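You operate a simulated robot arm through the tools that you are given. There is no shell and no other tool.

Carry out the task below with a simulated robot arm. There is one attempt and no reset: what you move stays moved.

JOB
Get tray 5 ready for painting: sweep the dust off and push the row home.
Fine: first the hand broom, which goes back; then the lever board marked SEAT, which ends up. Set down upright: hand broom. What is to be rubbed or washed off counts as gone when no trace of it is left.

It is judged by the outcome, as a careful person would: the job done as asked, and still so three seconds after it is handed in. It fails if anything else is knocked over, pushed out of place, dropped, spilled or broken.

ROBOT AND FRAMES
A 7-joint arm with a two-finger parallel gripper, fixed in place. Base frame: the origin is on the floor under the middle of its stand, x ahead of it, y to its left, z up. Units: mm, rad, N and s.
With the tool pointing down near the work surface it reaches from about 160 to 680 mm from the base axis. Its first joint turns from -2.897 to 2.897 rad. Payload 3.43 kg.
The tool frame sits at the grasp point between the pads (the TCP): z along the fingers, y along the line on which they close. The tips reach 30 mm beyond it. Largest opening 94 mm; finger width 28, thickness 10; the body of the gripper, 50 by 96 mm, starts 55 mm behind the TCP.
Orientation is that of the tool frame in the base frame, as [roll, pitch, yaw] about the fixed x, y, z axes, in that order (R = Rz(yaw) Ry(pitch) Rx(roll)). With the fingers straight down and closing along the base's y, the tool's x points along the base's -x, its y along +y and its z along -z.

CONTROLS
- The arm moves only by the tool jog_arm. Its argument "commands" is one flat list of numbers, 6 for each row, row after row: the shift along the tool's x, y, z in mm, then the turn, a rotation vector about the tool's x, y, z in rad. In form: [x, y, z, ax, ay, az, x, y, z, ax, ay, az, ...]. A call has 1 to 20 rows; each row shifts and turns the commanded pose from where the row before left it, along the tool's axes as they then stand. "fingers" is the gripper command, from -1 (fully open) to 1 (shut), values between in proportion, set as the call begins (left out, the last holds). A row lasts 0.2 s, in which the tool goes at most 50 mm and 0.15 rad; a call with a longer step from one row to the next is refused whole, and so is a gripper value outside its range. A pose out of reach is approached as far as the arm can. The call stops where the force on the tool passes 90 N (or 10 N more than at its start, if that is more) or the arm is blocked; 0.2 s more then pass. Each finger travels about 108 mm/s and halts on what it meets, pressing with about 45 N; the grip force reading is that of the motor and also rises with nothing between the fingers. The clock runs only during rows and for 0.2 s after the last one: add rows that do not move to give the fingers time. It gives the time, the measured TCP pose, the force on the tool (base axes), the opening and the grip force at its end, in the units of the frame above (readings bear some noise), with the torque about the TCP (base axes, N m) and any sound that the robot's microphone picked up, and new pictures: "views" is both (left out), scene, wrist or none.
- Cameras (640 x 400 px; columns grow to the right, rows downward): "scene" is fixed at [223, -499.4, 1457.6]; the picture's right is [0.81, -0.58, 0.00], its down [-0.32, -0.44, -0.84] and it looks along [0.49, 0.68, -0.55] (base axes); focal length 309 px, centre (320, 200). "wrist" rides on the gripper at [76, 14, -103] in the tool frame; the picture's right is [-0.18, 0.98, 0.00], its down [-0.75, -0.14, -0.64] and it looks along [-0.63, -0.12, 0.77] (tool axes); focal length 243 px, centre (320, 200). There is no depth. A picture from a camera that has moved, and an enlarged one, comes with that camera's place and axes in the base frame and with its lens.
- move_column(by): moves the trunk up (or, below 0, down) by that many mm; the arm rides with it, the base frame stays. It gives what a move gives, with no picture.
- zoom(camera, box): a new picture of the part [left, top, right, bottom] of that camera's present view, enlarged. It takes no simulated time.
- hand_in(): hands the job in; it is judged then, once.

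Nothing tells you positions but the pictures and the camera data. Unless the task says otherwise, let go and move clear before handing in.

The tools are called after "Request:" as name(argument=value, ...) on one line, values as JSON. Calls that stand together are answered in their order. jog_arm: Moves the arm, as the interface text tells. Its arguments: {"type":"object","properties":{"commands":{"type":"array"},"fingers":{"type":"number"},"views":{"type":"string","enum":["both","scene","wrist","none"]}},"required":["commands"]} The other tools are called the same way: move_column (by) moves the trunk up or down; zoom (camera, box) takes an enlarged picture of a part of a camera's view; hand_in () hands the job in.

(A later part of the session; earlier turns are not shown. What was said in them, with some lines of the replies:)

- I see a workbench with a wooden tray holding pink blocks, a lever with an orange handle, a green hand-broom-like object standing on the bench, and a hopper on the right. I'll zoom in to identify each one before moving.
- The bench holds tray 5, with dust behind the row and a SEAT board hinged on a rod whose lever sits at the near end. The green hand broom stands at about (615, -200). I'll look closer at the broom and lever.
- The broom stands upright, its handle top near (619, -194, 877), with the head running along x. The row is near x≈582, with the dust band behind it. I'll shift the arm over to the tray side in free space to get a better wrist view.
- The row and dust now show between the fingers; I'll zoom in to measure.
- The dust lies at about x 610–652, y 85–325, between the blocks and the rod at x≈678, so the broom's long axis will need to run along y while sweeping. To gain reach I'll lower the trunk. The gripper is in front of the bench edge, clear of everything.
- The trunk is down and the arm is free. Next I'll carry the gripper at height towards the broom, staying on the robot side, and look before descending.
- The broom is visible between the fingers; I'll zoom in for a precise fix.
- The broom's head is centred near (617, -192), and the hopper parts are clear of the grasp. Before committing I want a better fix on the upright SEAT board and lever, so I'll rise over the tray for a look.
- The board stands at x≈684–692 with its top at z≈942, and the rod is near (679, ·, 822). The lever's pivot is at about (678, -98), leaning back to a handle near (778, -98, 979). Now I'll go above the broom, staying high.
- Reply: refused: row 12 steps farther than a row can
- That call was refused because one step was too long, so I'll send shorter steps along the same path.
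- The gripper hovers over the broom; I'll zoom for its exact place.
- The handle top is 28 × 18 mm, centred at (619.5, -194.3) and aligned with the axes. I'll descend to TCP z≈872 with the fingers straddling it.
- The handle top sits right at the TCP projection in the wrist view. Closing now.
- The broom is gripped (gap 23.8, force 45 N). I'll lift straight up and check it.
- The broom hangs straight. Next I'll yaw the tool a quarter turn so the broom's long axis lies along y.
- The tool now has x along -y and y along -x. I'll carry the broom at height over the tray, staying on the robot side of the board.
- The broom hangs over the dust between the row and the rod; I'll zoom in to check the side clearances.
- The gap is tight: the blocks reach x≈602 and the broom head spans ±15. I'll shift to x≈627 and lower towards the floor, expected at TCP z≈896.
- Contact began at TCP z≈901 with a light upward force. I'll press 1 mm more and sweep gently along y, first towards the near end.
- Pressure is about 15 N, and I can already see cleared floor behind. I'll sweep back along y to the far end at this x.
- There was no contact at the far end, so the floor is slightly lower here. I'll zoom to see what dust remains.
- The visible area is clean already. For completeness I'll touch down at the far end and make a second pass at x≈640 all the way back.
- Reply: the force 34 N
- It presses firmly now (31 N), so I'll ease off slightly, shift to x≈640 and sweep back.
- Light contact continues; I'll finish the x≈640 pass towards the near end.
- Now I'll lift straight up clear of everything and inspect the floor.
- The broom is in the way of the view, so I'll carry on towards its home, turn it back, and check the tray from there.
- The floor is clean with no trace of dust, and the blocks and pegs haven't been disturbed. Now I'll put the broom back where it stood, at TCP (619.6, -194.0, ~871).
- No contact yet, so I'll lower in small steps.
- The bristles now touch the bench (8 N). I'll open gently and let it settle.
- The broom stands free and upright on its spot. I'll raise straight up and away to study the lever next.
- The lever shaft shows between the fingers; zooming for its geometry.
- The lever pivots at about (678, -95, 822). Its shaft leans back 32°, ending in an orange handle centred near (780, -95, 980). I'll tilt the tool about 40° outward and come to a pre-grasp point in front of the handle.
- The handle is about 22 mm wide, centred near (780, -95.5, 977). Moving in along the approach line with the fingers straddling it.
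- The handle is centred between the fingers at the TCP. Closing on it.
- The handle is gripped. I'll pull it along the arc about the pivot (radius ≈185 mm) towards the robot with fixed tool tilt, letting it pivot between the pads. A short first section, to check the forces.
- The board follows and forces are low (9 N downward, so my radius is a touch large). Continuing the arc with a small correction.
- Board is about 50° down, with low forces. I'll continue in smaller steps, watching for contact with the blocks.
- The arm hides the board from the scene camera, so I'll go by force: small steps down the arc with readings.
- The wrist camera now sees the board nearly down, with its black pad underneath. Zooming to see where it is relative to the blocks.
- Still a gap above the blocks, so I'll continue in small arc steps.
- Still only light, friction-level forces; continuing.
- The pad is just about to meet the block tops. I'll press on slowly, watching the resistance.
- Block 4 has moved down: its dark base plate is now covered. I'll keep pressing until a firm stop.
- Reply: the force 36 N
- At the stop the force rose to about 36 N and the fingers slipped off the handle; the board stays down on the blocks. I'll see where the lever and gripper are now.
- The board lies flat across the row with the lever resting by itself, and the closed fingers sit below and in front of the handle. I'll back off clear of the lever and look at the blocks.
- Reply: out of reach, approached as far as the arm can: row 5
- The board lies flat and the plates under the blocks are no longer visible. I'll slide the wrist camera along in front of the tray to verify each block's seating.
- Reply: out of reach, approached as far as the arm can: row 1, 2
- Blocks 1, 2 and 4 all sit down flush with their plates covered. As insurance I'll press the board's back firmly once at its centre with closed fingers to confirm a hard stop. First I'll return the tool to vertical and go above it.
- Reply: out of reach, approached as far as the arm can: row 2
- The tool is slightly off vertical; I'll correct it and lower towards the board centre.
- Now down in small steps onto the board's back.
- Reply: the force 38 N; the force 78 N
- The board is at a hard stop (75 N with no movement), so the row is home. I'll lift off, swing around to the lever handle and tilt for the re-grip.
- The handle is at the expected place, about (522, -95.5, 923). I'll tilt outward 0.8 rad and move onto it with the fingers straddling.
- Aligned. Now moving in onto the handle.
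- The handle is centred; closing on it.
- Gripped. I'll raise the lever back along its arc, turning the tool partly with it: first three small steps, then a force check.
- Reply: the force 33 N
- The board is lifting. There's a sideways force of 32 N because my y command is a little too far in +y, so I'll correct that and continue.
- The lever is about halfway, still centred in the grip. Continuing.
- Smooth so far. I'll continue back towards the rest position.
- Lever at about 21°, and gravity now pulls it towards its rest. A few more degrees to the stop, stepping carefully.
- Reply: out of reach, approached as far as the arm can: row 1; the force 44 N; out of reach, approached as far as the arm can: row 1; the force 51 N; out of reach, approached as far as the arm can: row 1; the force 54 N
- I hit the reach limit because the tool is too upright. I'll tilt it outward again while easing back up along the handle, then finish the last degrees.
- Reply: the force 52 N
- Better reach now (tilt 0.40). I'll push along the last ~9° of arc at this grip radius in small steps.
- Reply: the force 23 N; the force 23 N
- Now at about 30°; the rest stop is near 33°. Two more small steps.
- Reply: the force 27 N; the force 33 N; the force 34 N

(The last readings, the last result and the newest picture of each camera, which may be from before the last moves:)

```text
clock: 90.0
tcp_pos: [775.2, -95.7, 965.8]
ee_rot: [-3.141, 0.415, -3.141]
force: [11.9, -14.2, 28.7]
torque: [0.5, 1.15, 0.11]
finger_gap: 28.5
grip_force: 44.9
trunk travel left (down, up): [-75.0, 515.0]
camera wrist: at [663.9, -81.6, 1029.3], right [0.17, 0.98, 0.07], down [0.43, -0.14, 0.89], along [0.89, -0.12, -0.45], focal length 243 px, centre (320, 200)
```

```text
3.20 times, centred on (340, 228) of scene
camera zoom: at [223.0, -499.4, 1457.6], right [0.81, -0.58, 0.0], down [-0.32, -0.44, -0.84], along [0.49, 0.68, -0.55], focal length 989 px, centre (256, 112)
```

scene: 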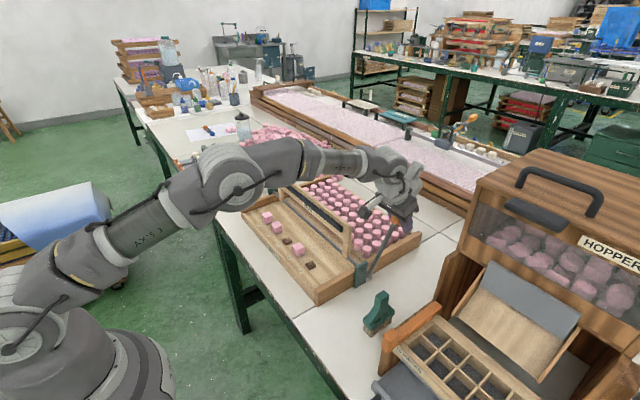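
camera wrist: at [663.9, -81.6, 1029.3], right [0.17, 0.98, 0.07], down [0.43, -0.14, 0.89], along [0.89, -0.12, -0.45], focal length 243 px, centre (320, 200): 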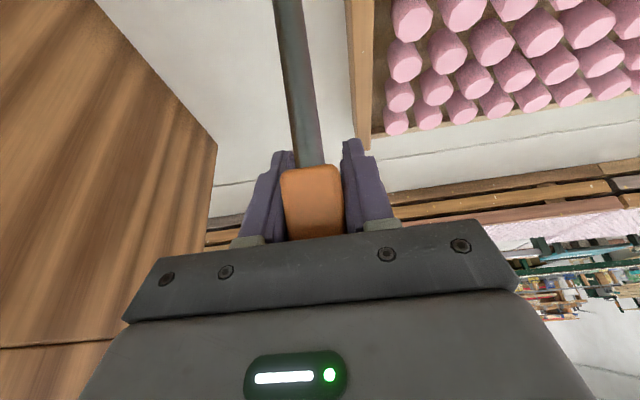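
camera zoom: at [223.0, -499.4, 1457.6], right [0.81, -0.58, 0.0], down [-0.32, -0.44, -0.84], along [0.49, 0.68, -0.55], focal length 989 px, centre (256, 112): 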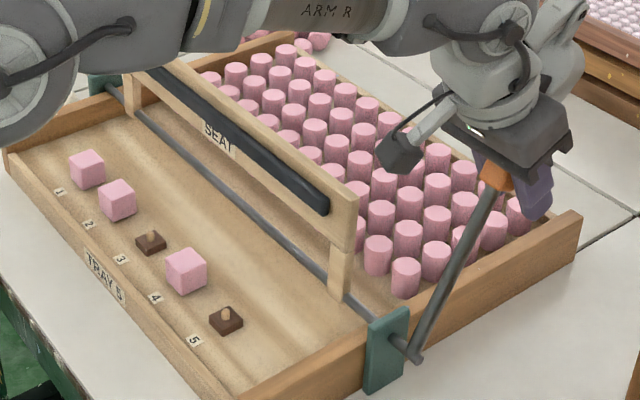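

The blocks stay seated, but the lever is only at about 25°; the fingers have slid down along it. I'll move purely outward in +x to bring it the last degrees, easing the axial load.

Request:
jog_arm(commands=[-5.5, -0.5, 2.4, 0, -0.05, 0, -5.5, 0, 2.6, 0, -0.05, 0, 0, 0, 0, 0, 0, 0], views="scene")

Request:
zoom(camera="scene", box=[330, 165, 430, 290])

```text
clock: 90.8
tcp_pos: [785.3, -95.2, 959.6]
ee_rot: [3.141, 0.503, 3.141]
force: [-14.1, -8.5, -11.9]
torque: [0.2, 0.69, 0.06]
finger_gap: 28.4
grip_force: 45.1
trunk travel left (down, up): [-75.0, 515.0]
```

scene: 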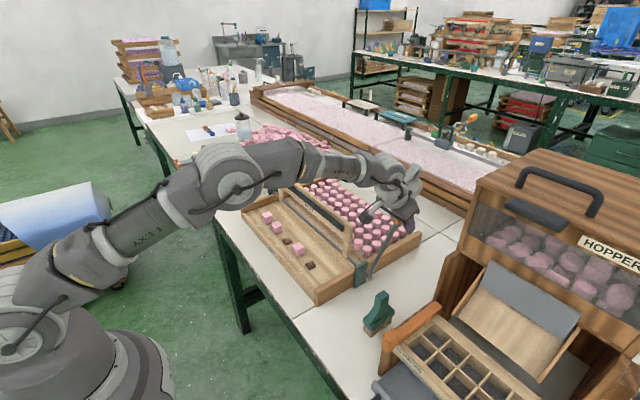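

```text
3.20 times, centred on (380, 228) of scene
camera zoom: at [223.0, -499.4, 1457.6], right [0.81, -0.58, 0.0], down [-0.32, -0.44, -0.84], along [0.49, 0.68, -0.55], focal length 989 px, centre (128, 112)
```

zoom: 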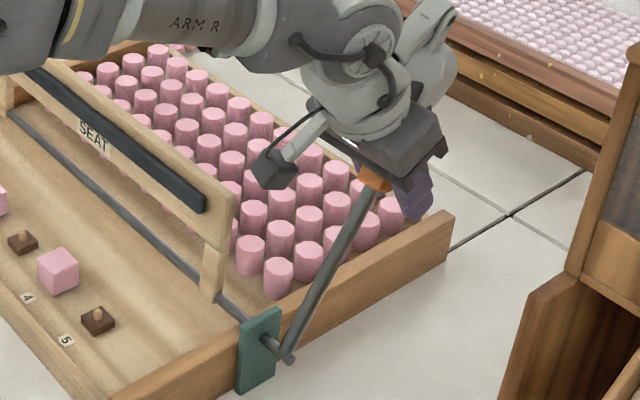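

Now ≈27°, and the board is nearly back to its starting lean. A bit more.

Request:
jog_arm(commands=[-5.4, 0, 4.7, 0, -0.03, 0, -5.4, 0, 4.7, 0, -0.03, 0, 0, 0, 0, 0, 0, 0], views="both")

Request:
zoom(camera="scene", box=[330, 165, 430, 290])

```text
clock: 91.6
tcp_pos: [802.0, -98.4, 960.1]
ee_rot: [-3.141, 0.567, -3.141]
force: [-19.5, -5.0, -30.2]
torque: [-0.01, -0.86, -0.34]
finger_gap: 28.8
grip_force: 44.8
trunk travel left (down, up): [-75.0, 515.0]
camera wrist: at [682.3, -81.6, 1004.9], right [0.15, 0.98, 0.1], down [0.29, -0.14, 0.95], along [0.94, -0.12, -0.31], focal length 243 px, centre (320, 200)
```

scene: 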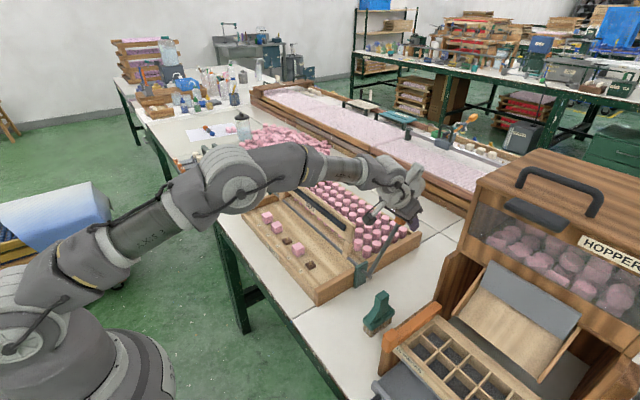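
wrist: 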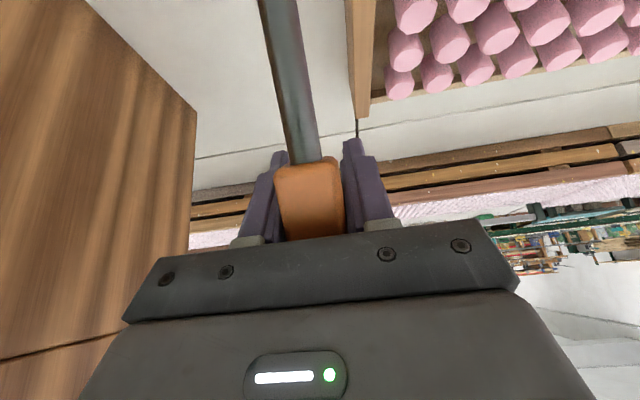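

```text
3.20 times, centred on (380, 228) of scene
camera zoom: at [223.0, -499.4, 1457.6], right [0.81, -0.58, 0.0], down [-0.32, -0.44, -0.84], along [0.49, 0.68, -0.55], focal length 989 px, centre (128, 112)
```

zoom: 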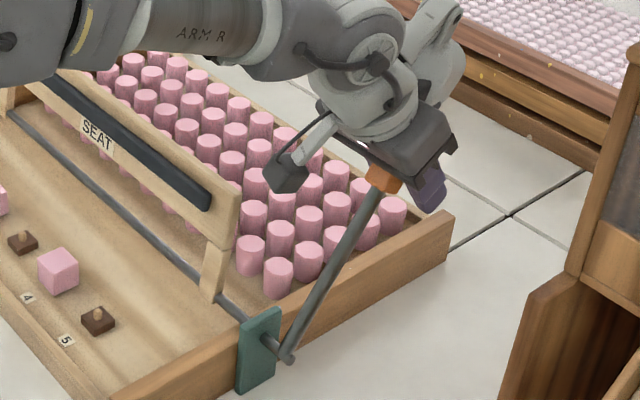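

The lever and board are now exactly at their original angle, against the rest. I'll relax the residual force slightly, then open the fingers.

Request:
jog_arm(commands=[2.5, 0.5, 1.2, 0, 0, 0, 0, 0, 0, 0, 0, 0], views="none")

```text
clock: 92.2
tcp_pos: [801.4, -96.3, 960.8]
ee_rot: [-3.138, 0.573, -3.14]
force: [-10.7, -7.3, -20.1]
torque: [0.32, -0.77, 0.03]
finger_gap: 28.4
grip_force: 45.3
trunk travel left (down, up): [-75.0, 515.0]
```

Request:
jog_arm(commands=[2, 0.5, 2, 0, 0, 0, 0, 0, 0, 0, 0, 0], views="none")

```text
clock: 92.8
tcp_pos: [800.8, -96.1, 960.7]
ee_rot: [-3.138, 0.578, -3.14]
force: [-3.8, -8.1, 4.0]
torque: [0.36, 1.18, 0.15]
finger_gap: 28.6
grip_force: 45.3
trunk travel left (down, up): [-75.0, 515.0]
```

Forces are near zero now. Opening the fingers.

Request:
jog_arm(commands=[0, 0, 0, 0, 0, 0, 0, 0, 0, 0, 0, 0, 0, 0, 0, 0, 0, 0, 0, 0, 0, 0, 0, 0], fingers=-0.5)

Request:
zoom(camera="scene", box=[330, 165, 430, 290])

```text
clock: 93.8
tcp_pos: [799.2, -93.9, 957.9]
ee_rot: [-3.14, 0.572, -3.14]
force: [-0.4, -0.1, -0.9]
torque: [0.0, -0.01, 0.0]
finger_gap: 70.7
grip_force: 0.1
trunk travel left (down, up): [-75.0, 515.0]
camera wrist: at [680.3, -80.1, 1002.5], right [0.15, 0.98, 0.1], down [0.29, -0.14, 0.95], along [0.95, -0.12, -0.3], focal length 243 px, centre (320, 200)
```

scene: 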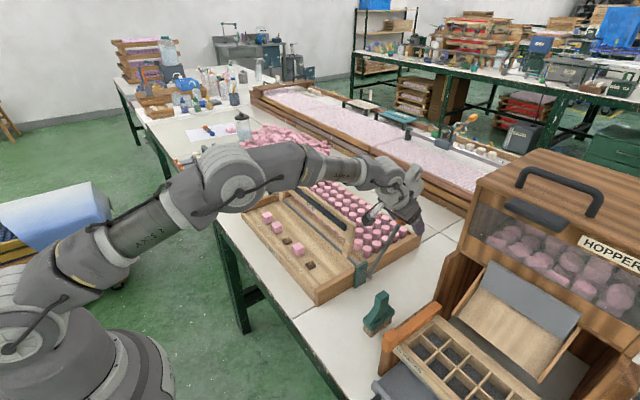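
wrist: 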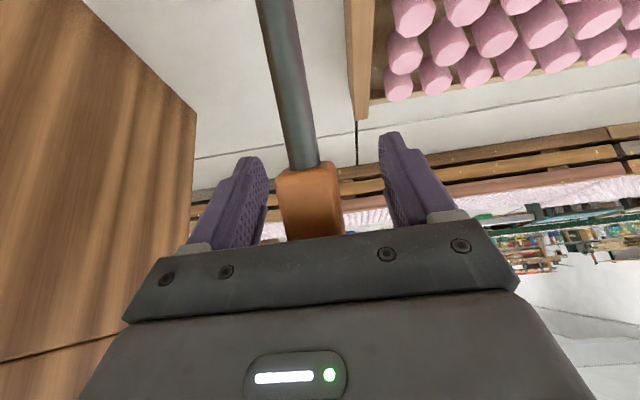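

```text
3.20 times, centred on (380, 228) of scene
camera zoom: at [223.0, -499.4, 1457.6], right [0.81, -0.58, 0.0], down [-0.32, -0.44, -0.84], along [0.49, 0.68, -0.55], focal length 989 px, centre (128, 112)
```

zoom: 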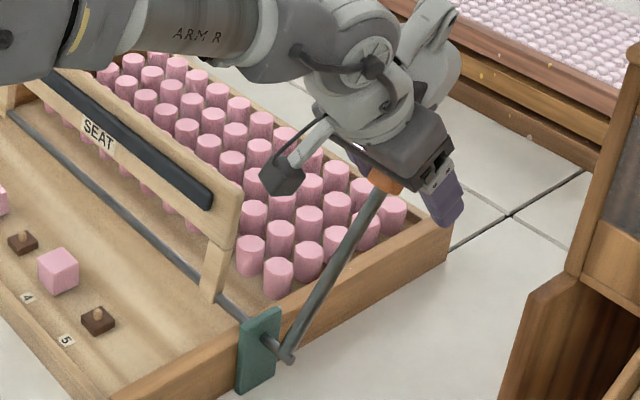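

The lever rests at its original position with the board up. I'll back out along the approach line and move clear.

Request:
jog_arm(commands=[0, 0, -30, 0, 0, 0, 0, 0, -40, 0, 0, 0, 0, 0, -45, 0, 0, 0, 0, 0, -45, 0, 0, 0, 0, 0, 0, 0, 0.14, 0, 0, 0, 0, 0, 0.14, 0, 0, 0, 0, 0, 0.14, 0, 0, 0, 0, 0, 0.14, 0, 0, 0, 0, 0, 0, 0])

```text
clock: 95.8
tcp_pos: [695.2, -87.2, 1084.5]
ee_rot: [-3.141, 0.01, 3.141]
force: [-0.4, -0.8, 0.3]
torque: [0.02, -0.01, -0.02]
finger_gap: 70.6
grip_force: 0.1
out of reach, approached as far as the arm can: row 8
trunk travel left (down, up): [-75.0, 515.0]
camera wrist: at [616.6, -73.6, 1185.8], right [0.18, 0.98, 0.0], down [0.75, -0.14, 0.65], along [0.64, -0.12, -0.76], focal length 243 px, centre (320, 200)
```

scene: 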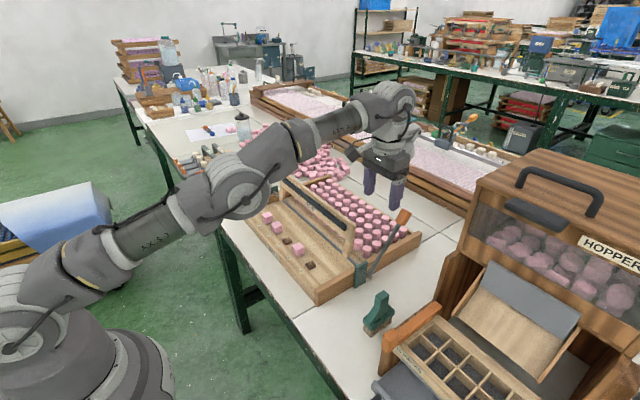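
wrist: 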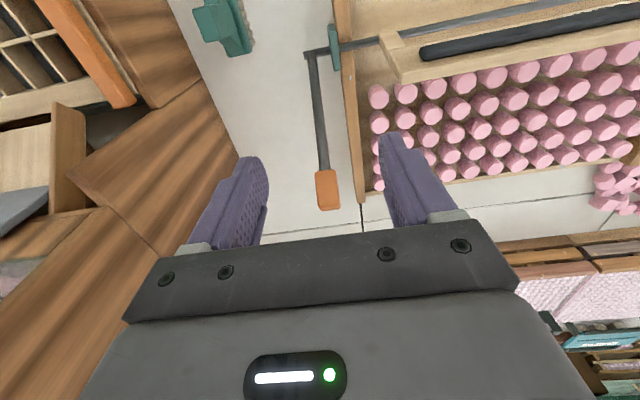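

Clear of the lever. I'll retract the arm back and up, then inspect the whole work area.

Request:
jog_arm(commands=[40, 0, -20, 0, 0, 0, 40, 0, -20, 0, 0, 0, 40, 0, -20, 0, 0, 0, 40, 0, -20, 0, 0, 0, 40, 0, -20, 0, 0, 0, 40, 0, -10, 0, 0, 0, 40, 0, 0, 0, 0, 0, 0, 0, 0, 0, 0, 0])

Request:
zoom(camera="scene", box=[230, 160, 430, 310])

Request:
zoom(camera="wrist", box=[320, 60, 640, 250])

Request:
zoom(camera="scene", box=[345, 270, 425, 350])

```text
clock: 97.6
tcp_pos: [411.6, -90.3, 1193.9]
ee_rot: [-3.14, 0.012, 3.141]
force: [0.6, -0.1, 0.2]
torque: [-0.02, 0.0, 0.01]
finger_gap: 70.5
grip_force: 0.1
trunk travel left (down, up): [-75.0, 515.0]
camera wrist: at [334.4, -75.1, 1295.5], right [0.18, 0.98, 0.0], down [0.75, -0.14, 0.65], along [0.64, -0.12, -0.76], focal length 243 px, centre (320, 200)
```

scene: 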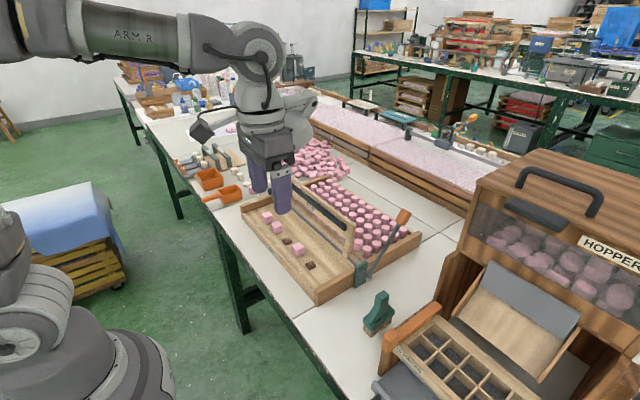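
wrist: 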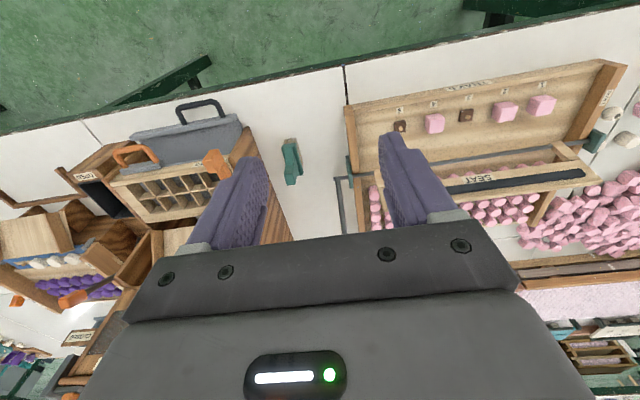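

```text
2.67 times, centred on (330, 235) of scene
camera zoom: at [223.0, -499.4, 1457.6], right [0.81, -0.58, 0.0], down [-0.32, -0.44, -0.84], along [0.49, 0.68, -0.55], focal length 824 px, centre (293, 107)
```

zoom: 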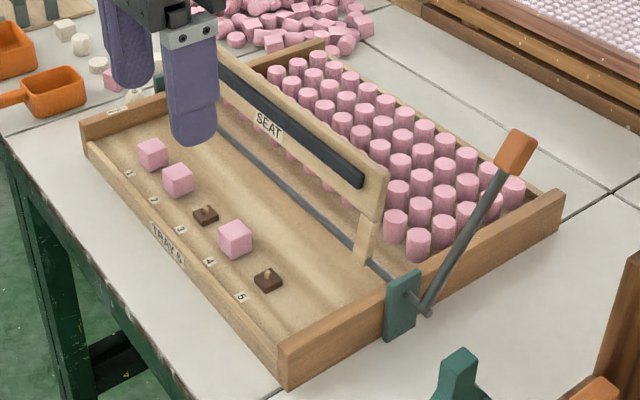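

```text
2.00 times, centred on (480, 155) of wrist
camera zoom: at [334.4, -75.1, 1295.5], right [0.18, 0.98, 0.0], down [0.75, -0.14, 0.65], along [0.64, -0.12, -0.76], focal length 485 px, centre (0, 290)
```

zoom: 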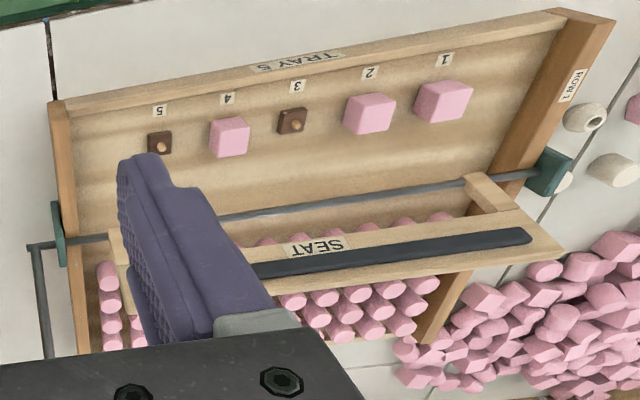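

```text
5.00 times, centred on (385, 310) of scene
camera zoom: at [223.0, -499.4, 1457.6], right [0.81, -0.58, 0.0], down [-0.32, -0.44, -0.84], along [0.49, 0.68, -0.55], focal length 1545 px, centre (-5, -350)
```

zoom: 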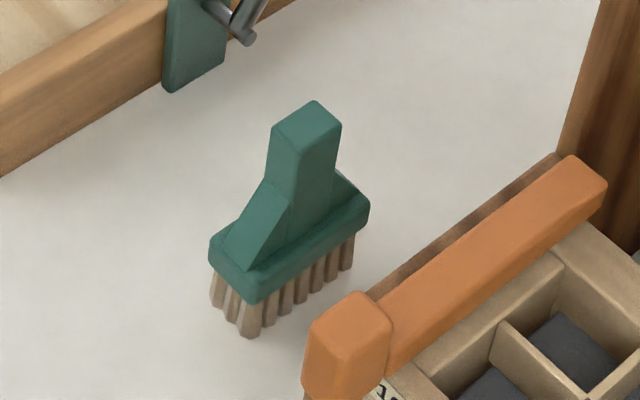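

Everything looks right. I'll pull back a little further for an unobstructed last comparison of board angle, dust and blocks.

Request:
jog_arm(commands=[20, 0, -40, 0, 0, 0, 20, 0, -40, 0, 0, 0, 10, 0, -40, 0, 0, 0, 0, 0, -20, 0, 0, 0, 0, 0, 0, 0, 0, 0])

Request:
zoom(camera="scene", box=[260, 165, 420, 290])

Request:
zoom(camera="scene", box=[240, 190, 340, 270])

```text
clock: 98.8
tcp_pos: [361.6, -88.3, 1330.4]
ee_rot: [-3.139, 0.013, 3.14]
force: [0.0, -0.4, 0.5]
torque: [-0.01, -0.01, -0.02]
finger_gap: 70.4
grip_force: 0.1
trunk travel left (down, up): [-75.0, 515.0]
camera wrist: at [284.3, -72.6, 1432.4], right [0.18, 0.98, 0.0], down [0.75, -0.14, 0.65], along [0.64, -0.12, -0.76], focal length 243 px, centre (320, 200)
```

scene: 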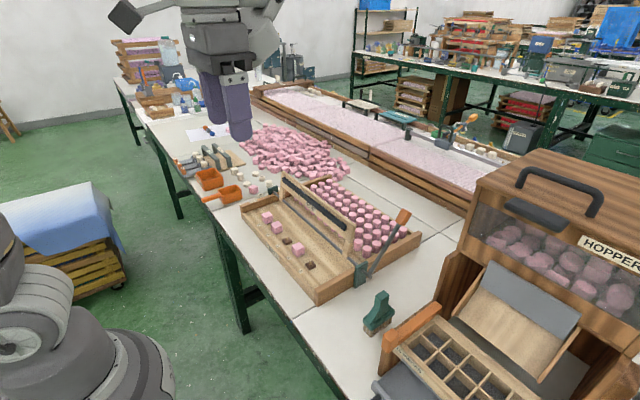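
wrist: 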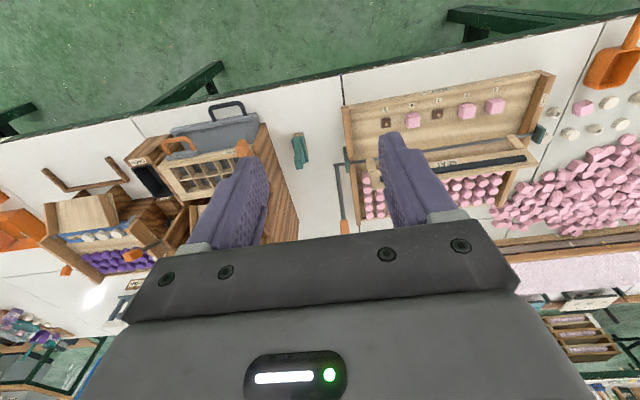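

```text
3.20 times, centred on (340, 228) of scene
camera zoom: at [223.0, -499.4, 1457.6], right [0.81, -0.58, 0.0], down [-0.32, -0.44, -0.84], along [0.49, 0.68, -0.55], focal length 989 px, centre (256, 112)
```

zoom: 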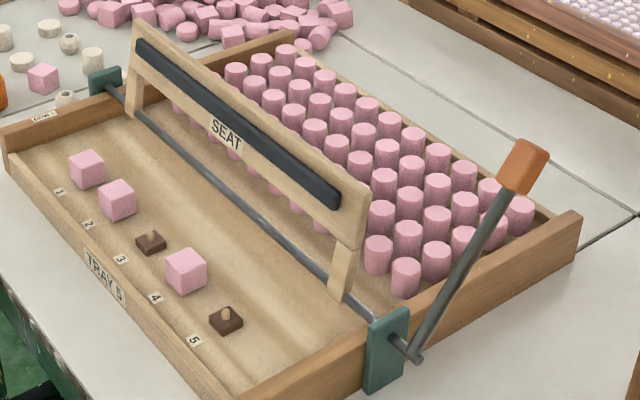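

```text
5.00 times, centred on (290, 230) of scene
camera zoom: at [223.0, -499.4, 1457.6], right [0.81, -0.58, 0.0], down [-0.32, -0.44, -0.84], along [0.49, 0.68, -0.55], focal length 1545 px, centre (470, 50)
```

zoom: 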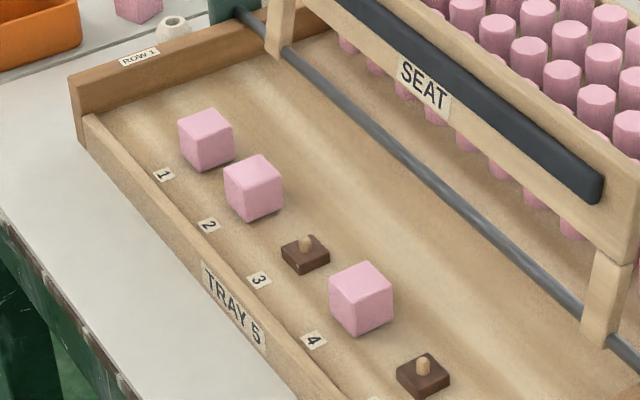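

The tray floor shows no trace of dust, and the three blocks sit flush on their pegs. The SEAT board and lever are back in their original raised position, the broom stands upright on its spot, and the arm is clear. Handing in.

Request:
hand_in()

```text
The job is handed in.
```

Tray 5 is ready for painting and the job is handed in.

- **Dust:** I swept the tray floor with the hand broom along two side-by-side strips. No trace of dust shows in the final pictures.
- **Broom:** it stands upright on its original spot.
- **Row:** I pulled the SEAT board down with its lever. The fingers slipped off the handle at the end of that pull. I then pressed the board's back directly, and it held at 75 N without moving. Blocks 1, 2 and 4 now sit flush. Pegs 3 and 5 had no blocks from the start, and I left them empty.
- **SEAT board:** it is back up, and the lever is at its starting angle.

Nothing else appears moved or knocked over, and the arm is clear of the bench. The trunk is still 200 mm lower than where it started.
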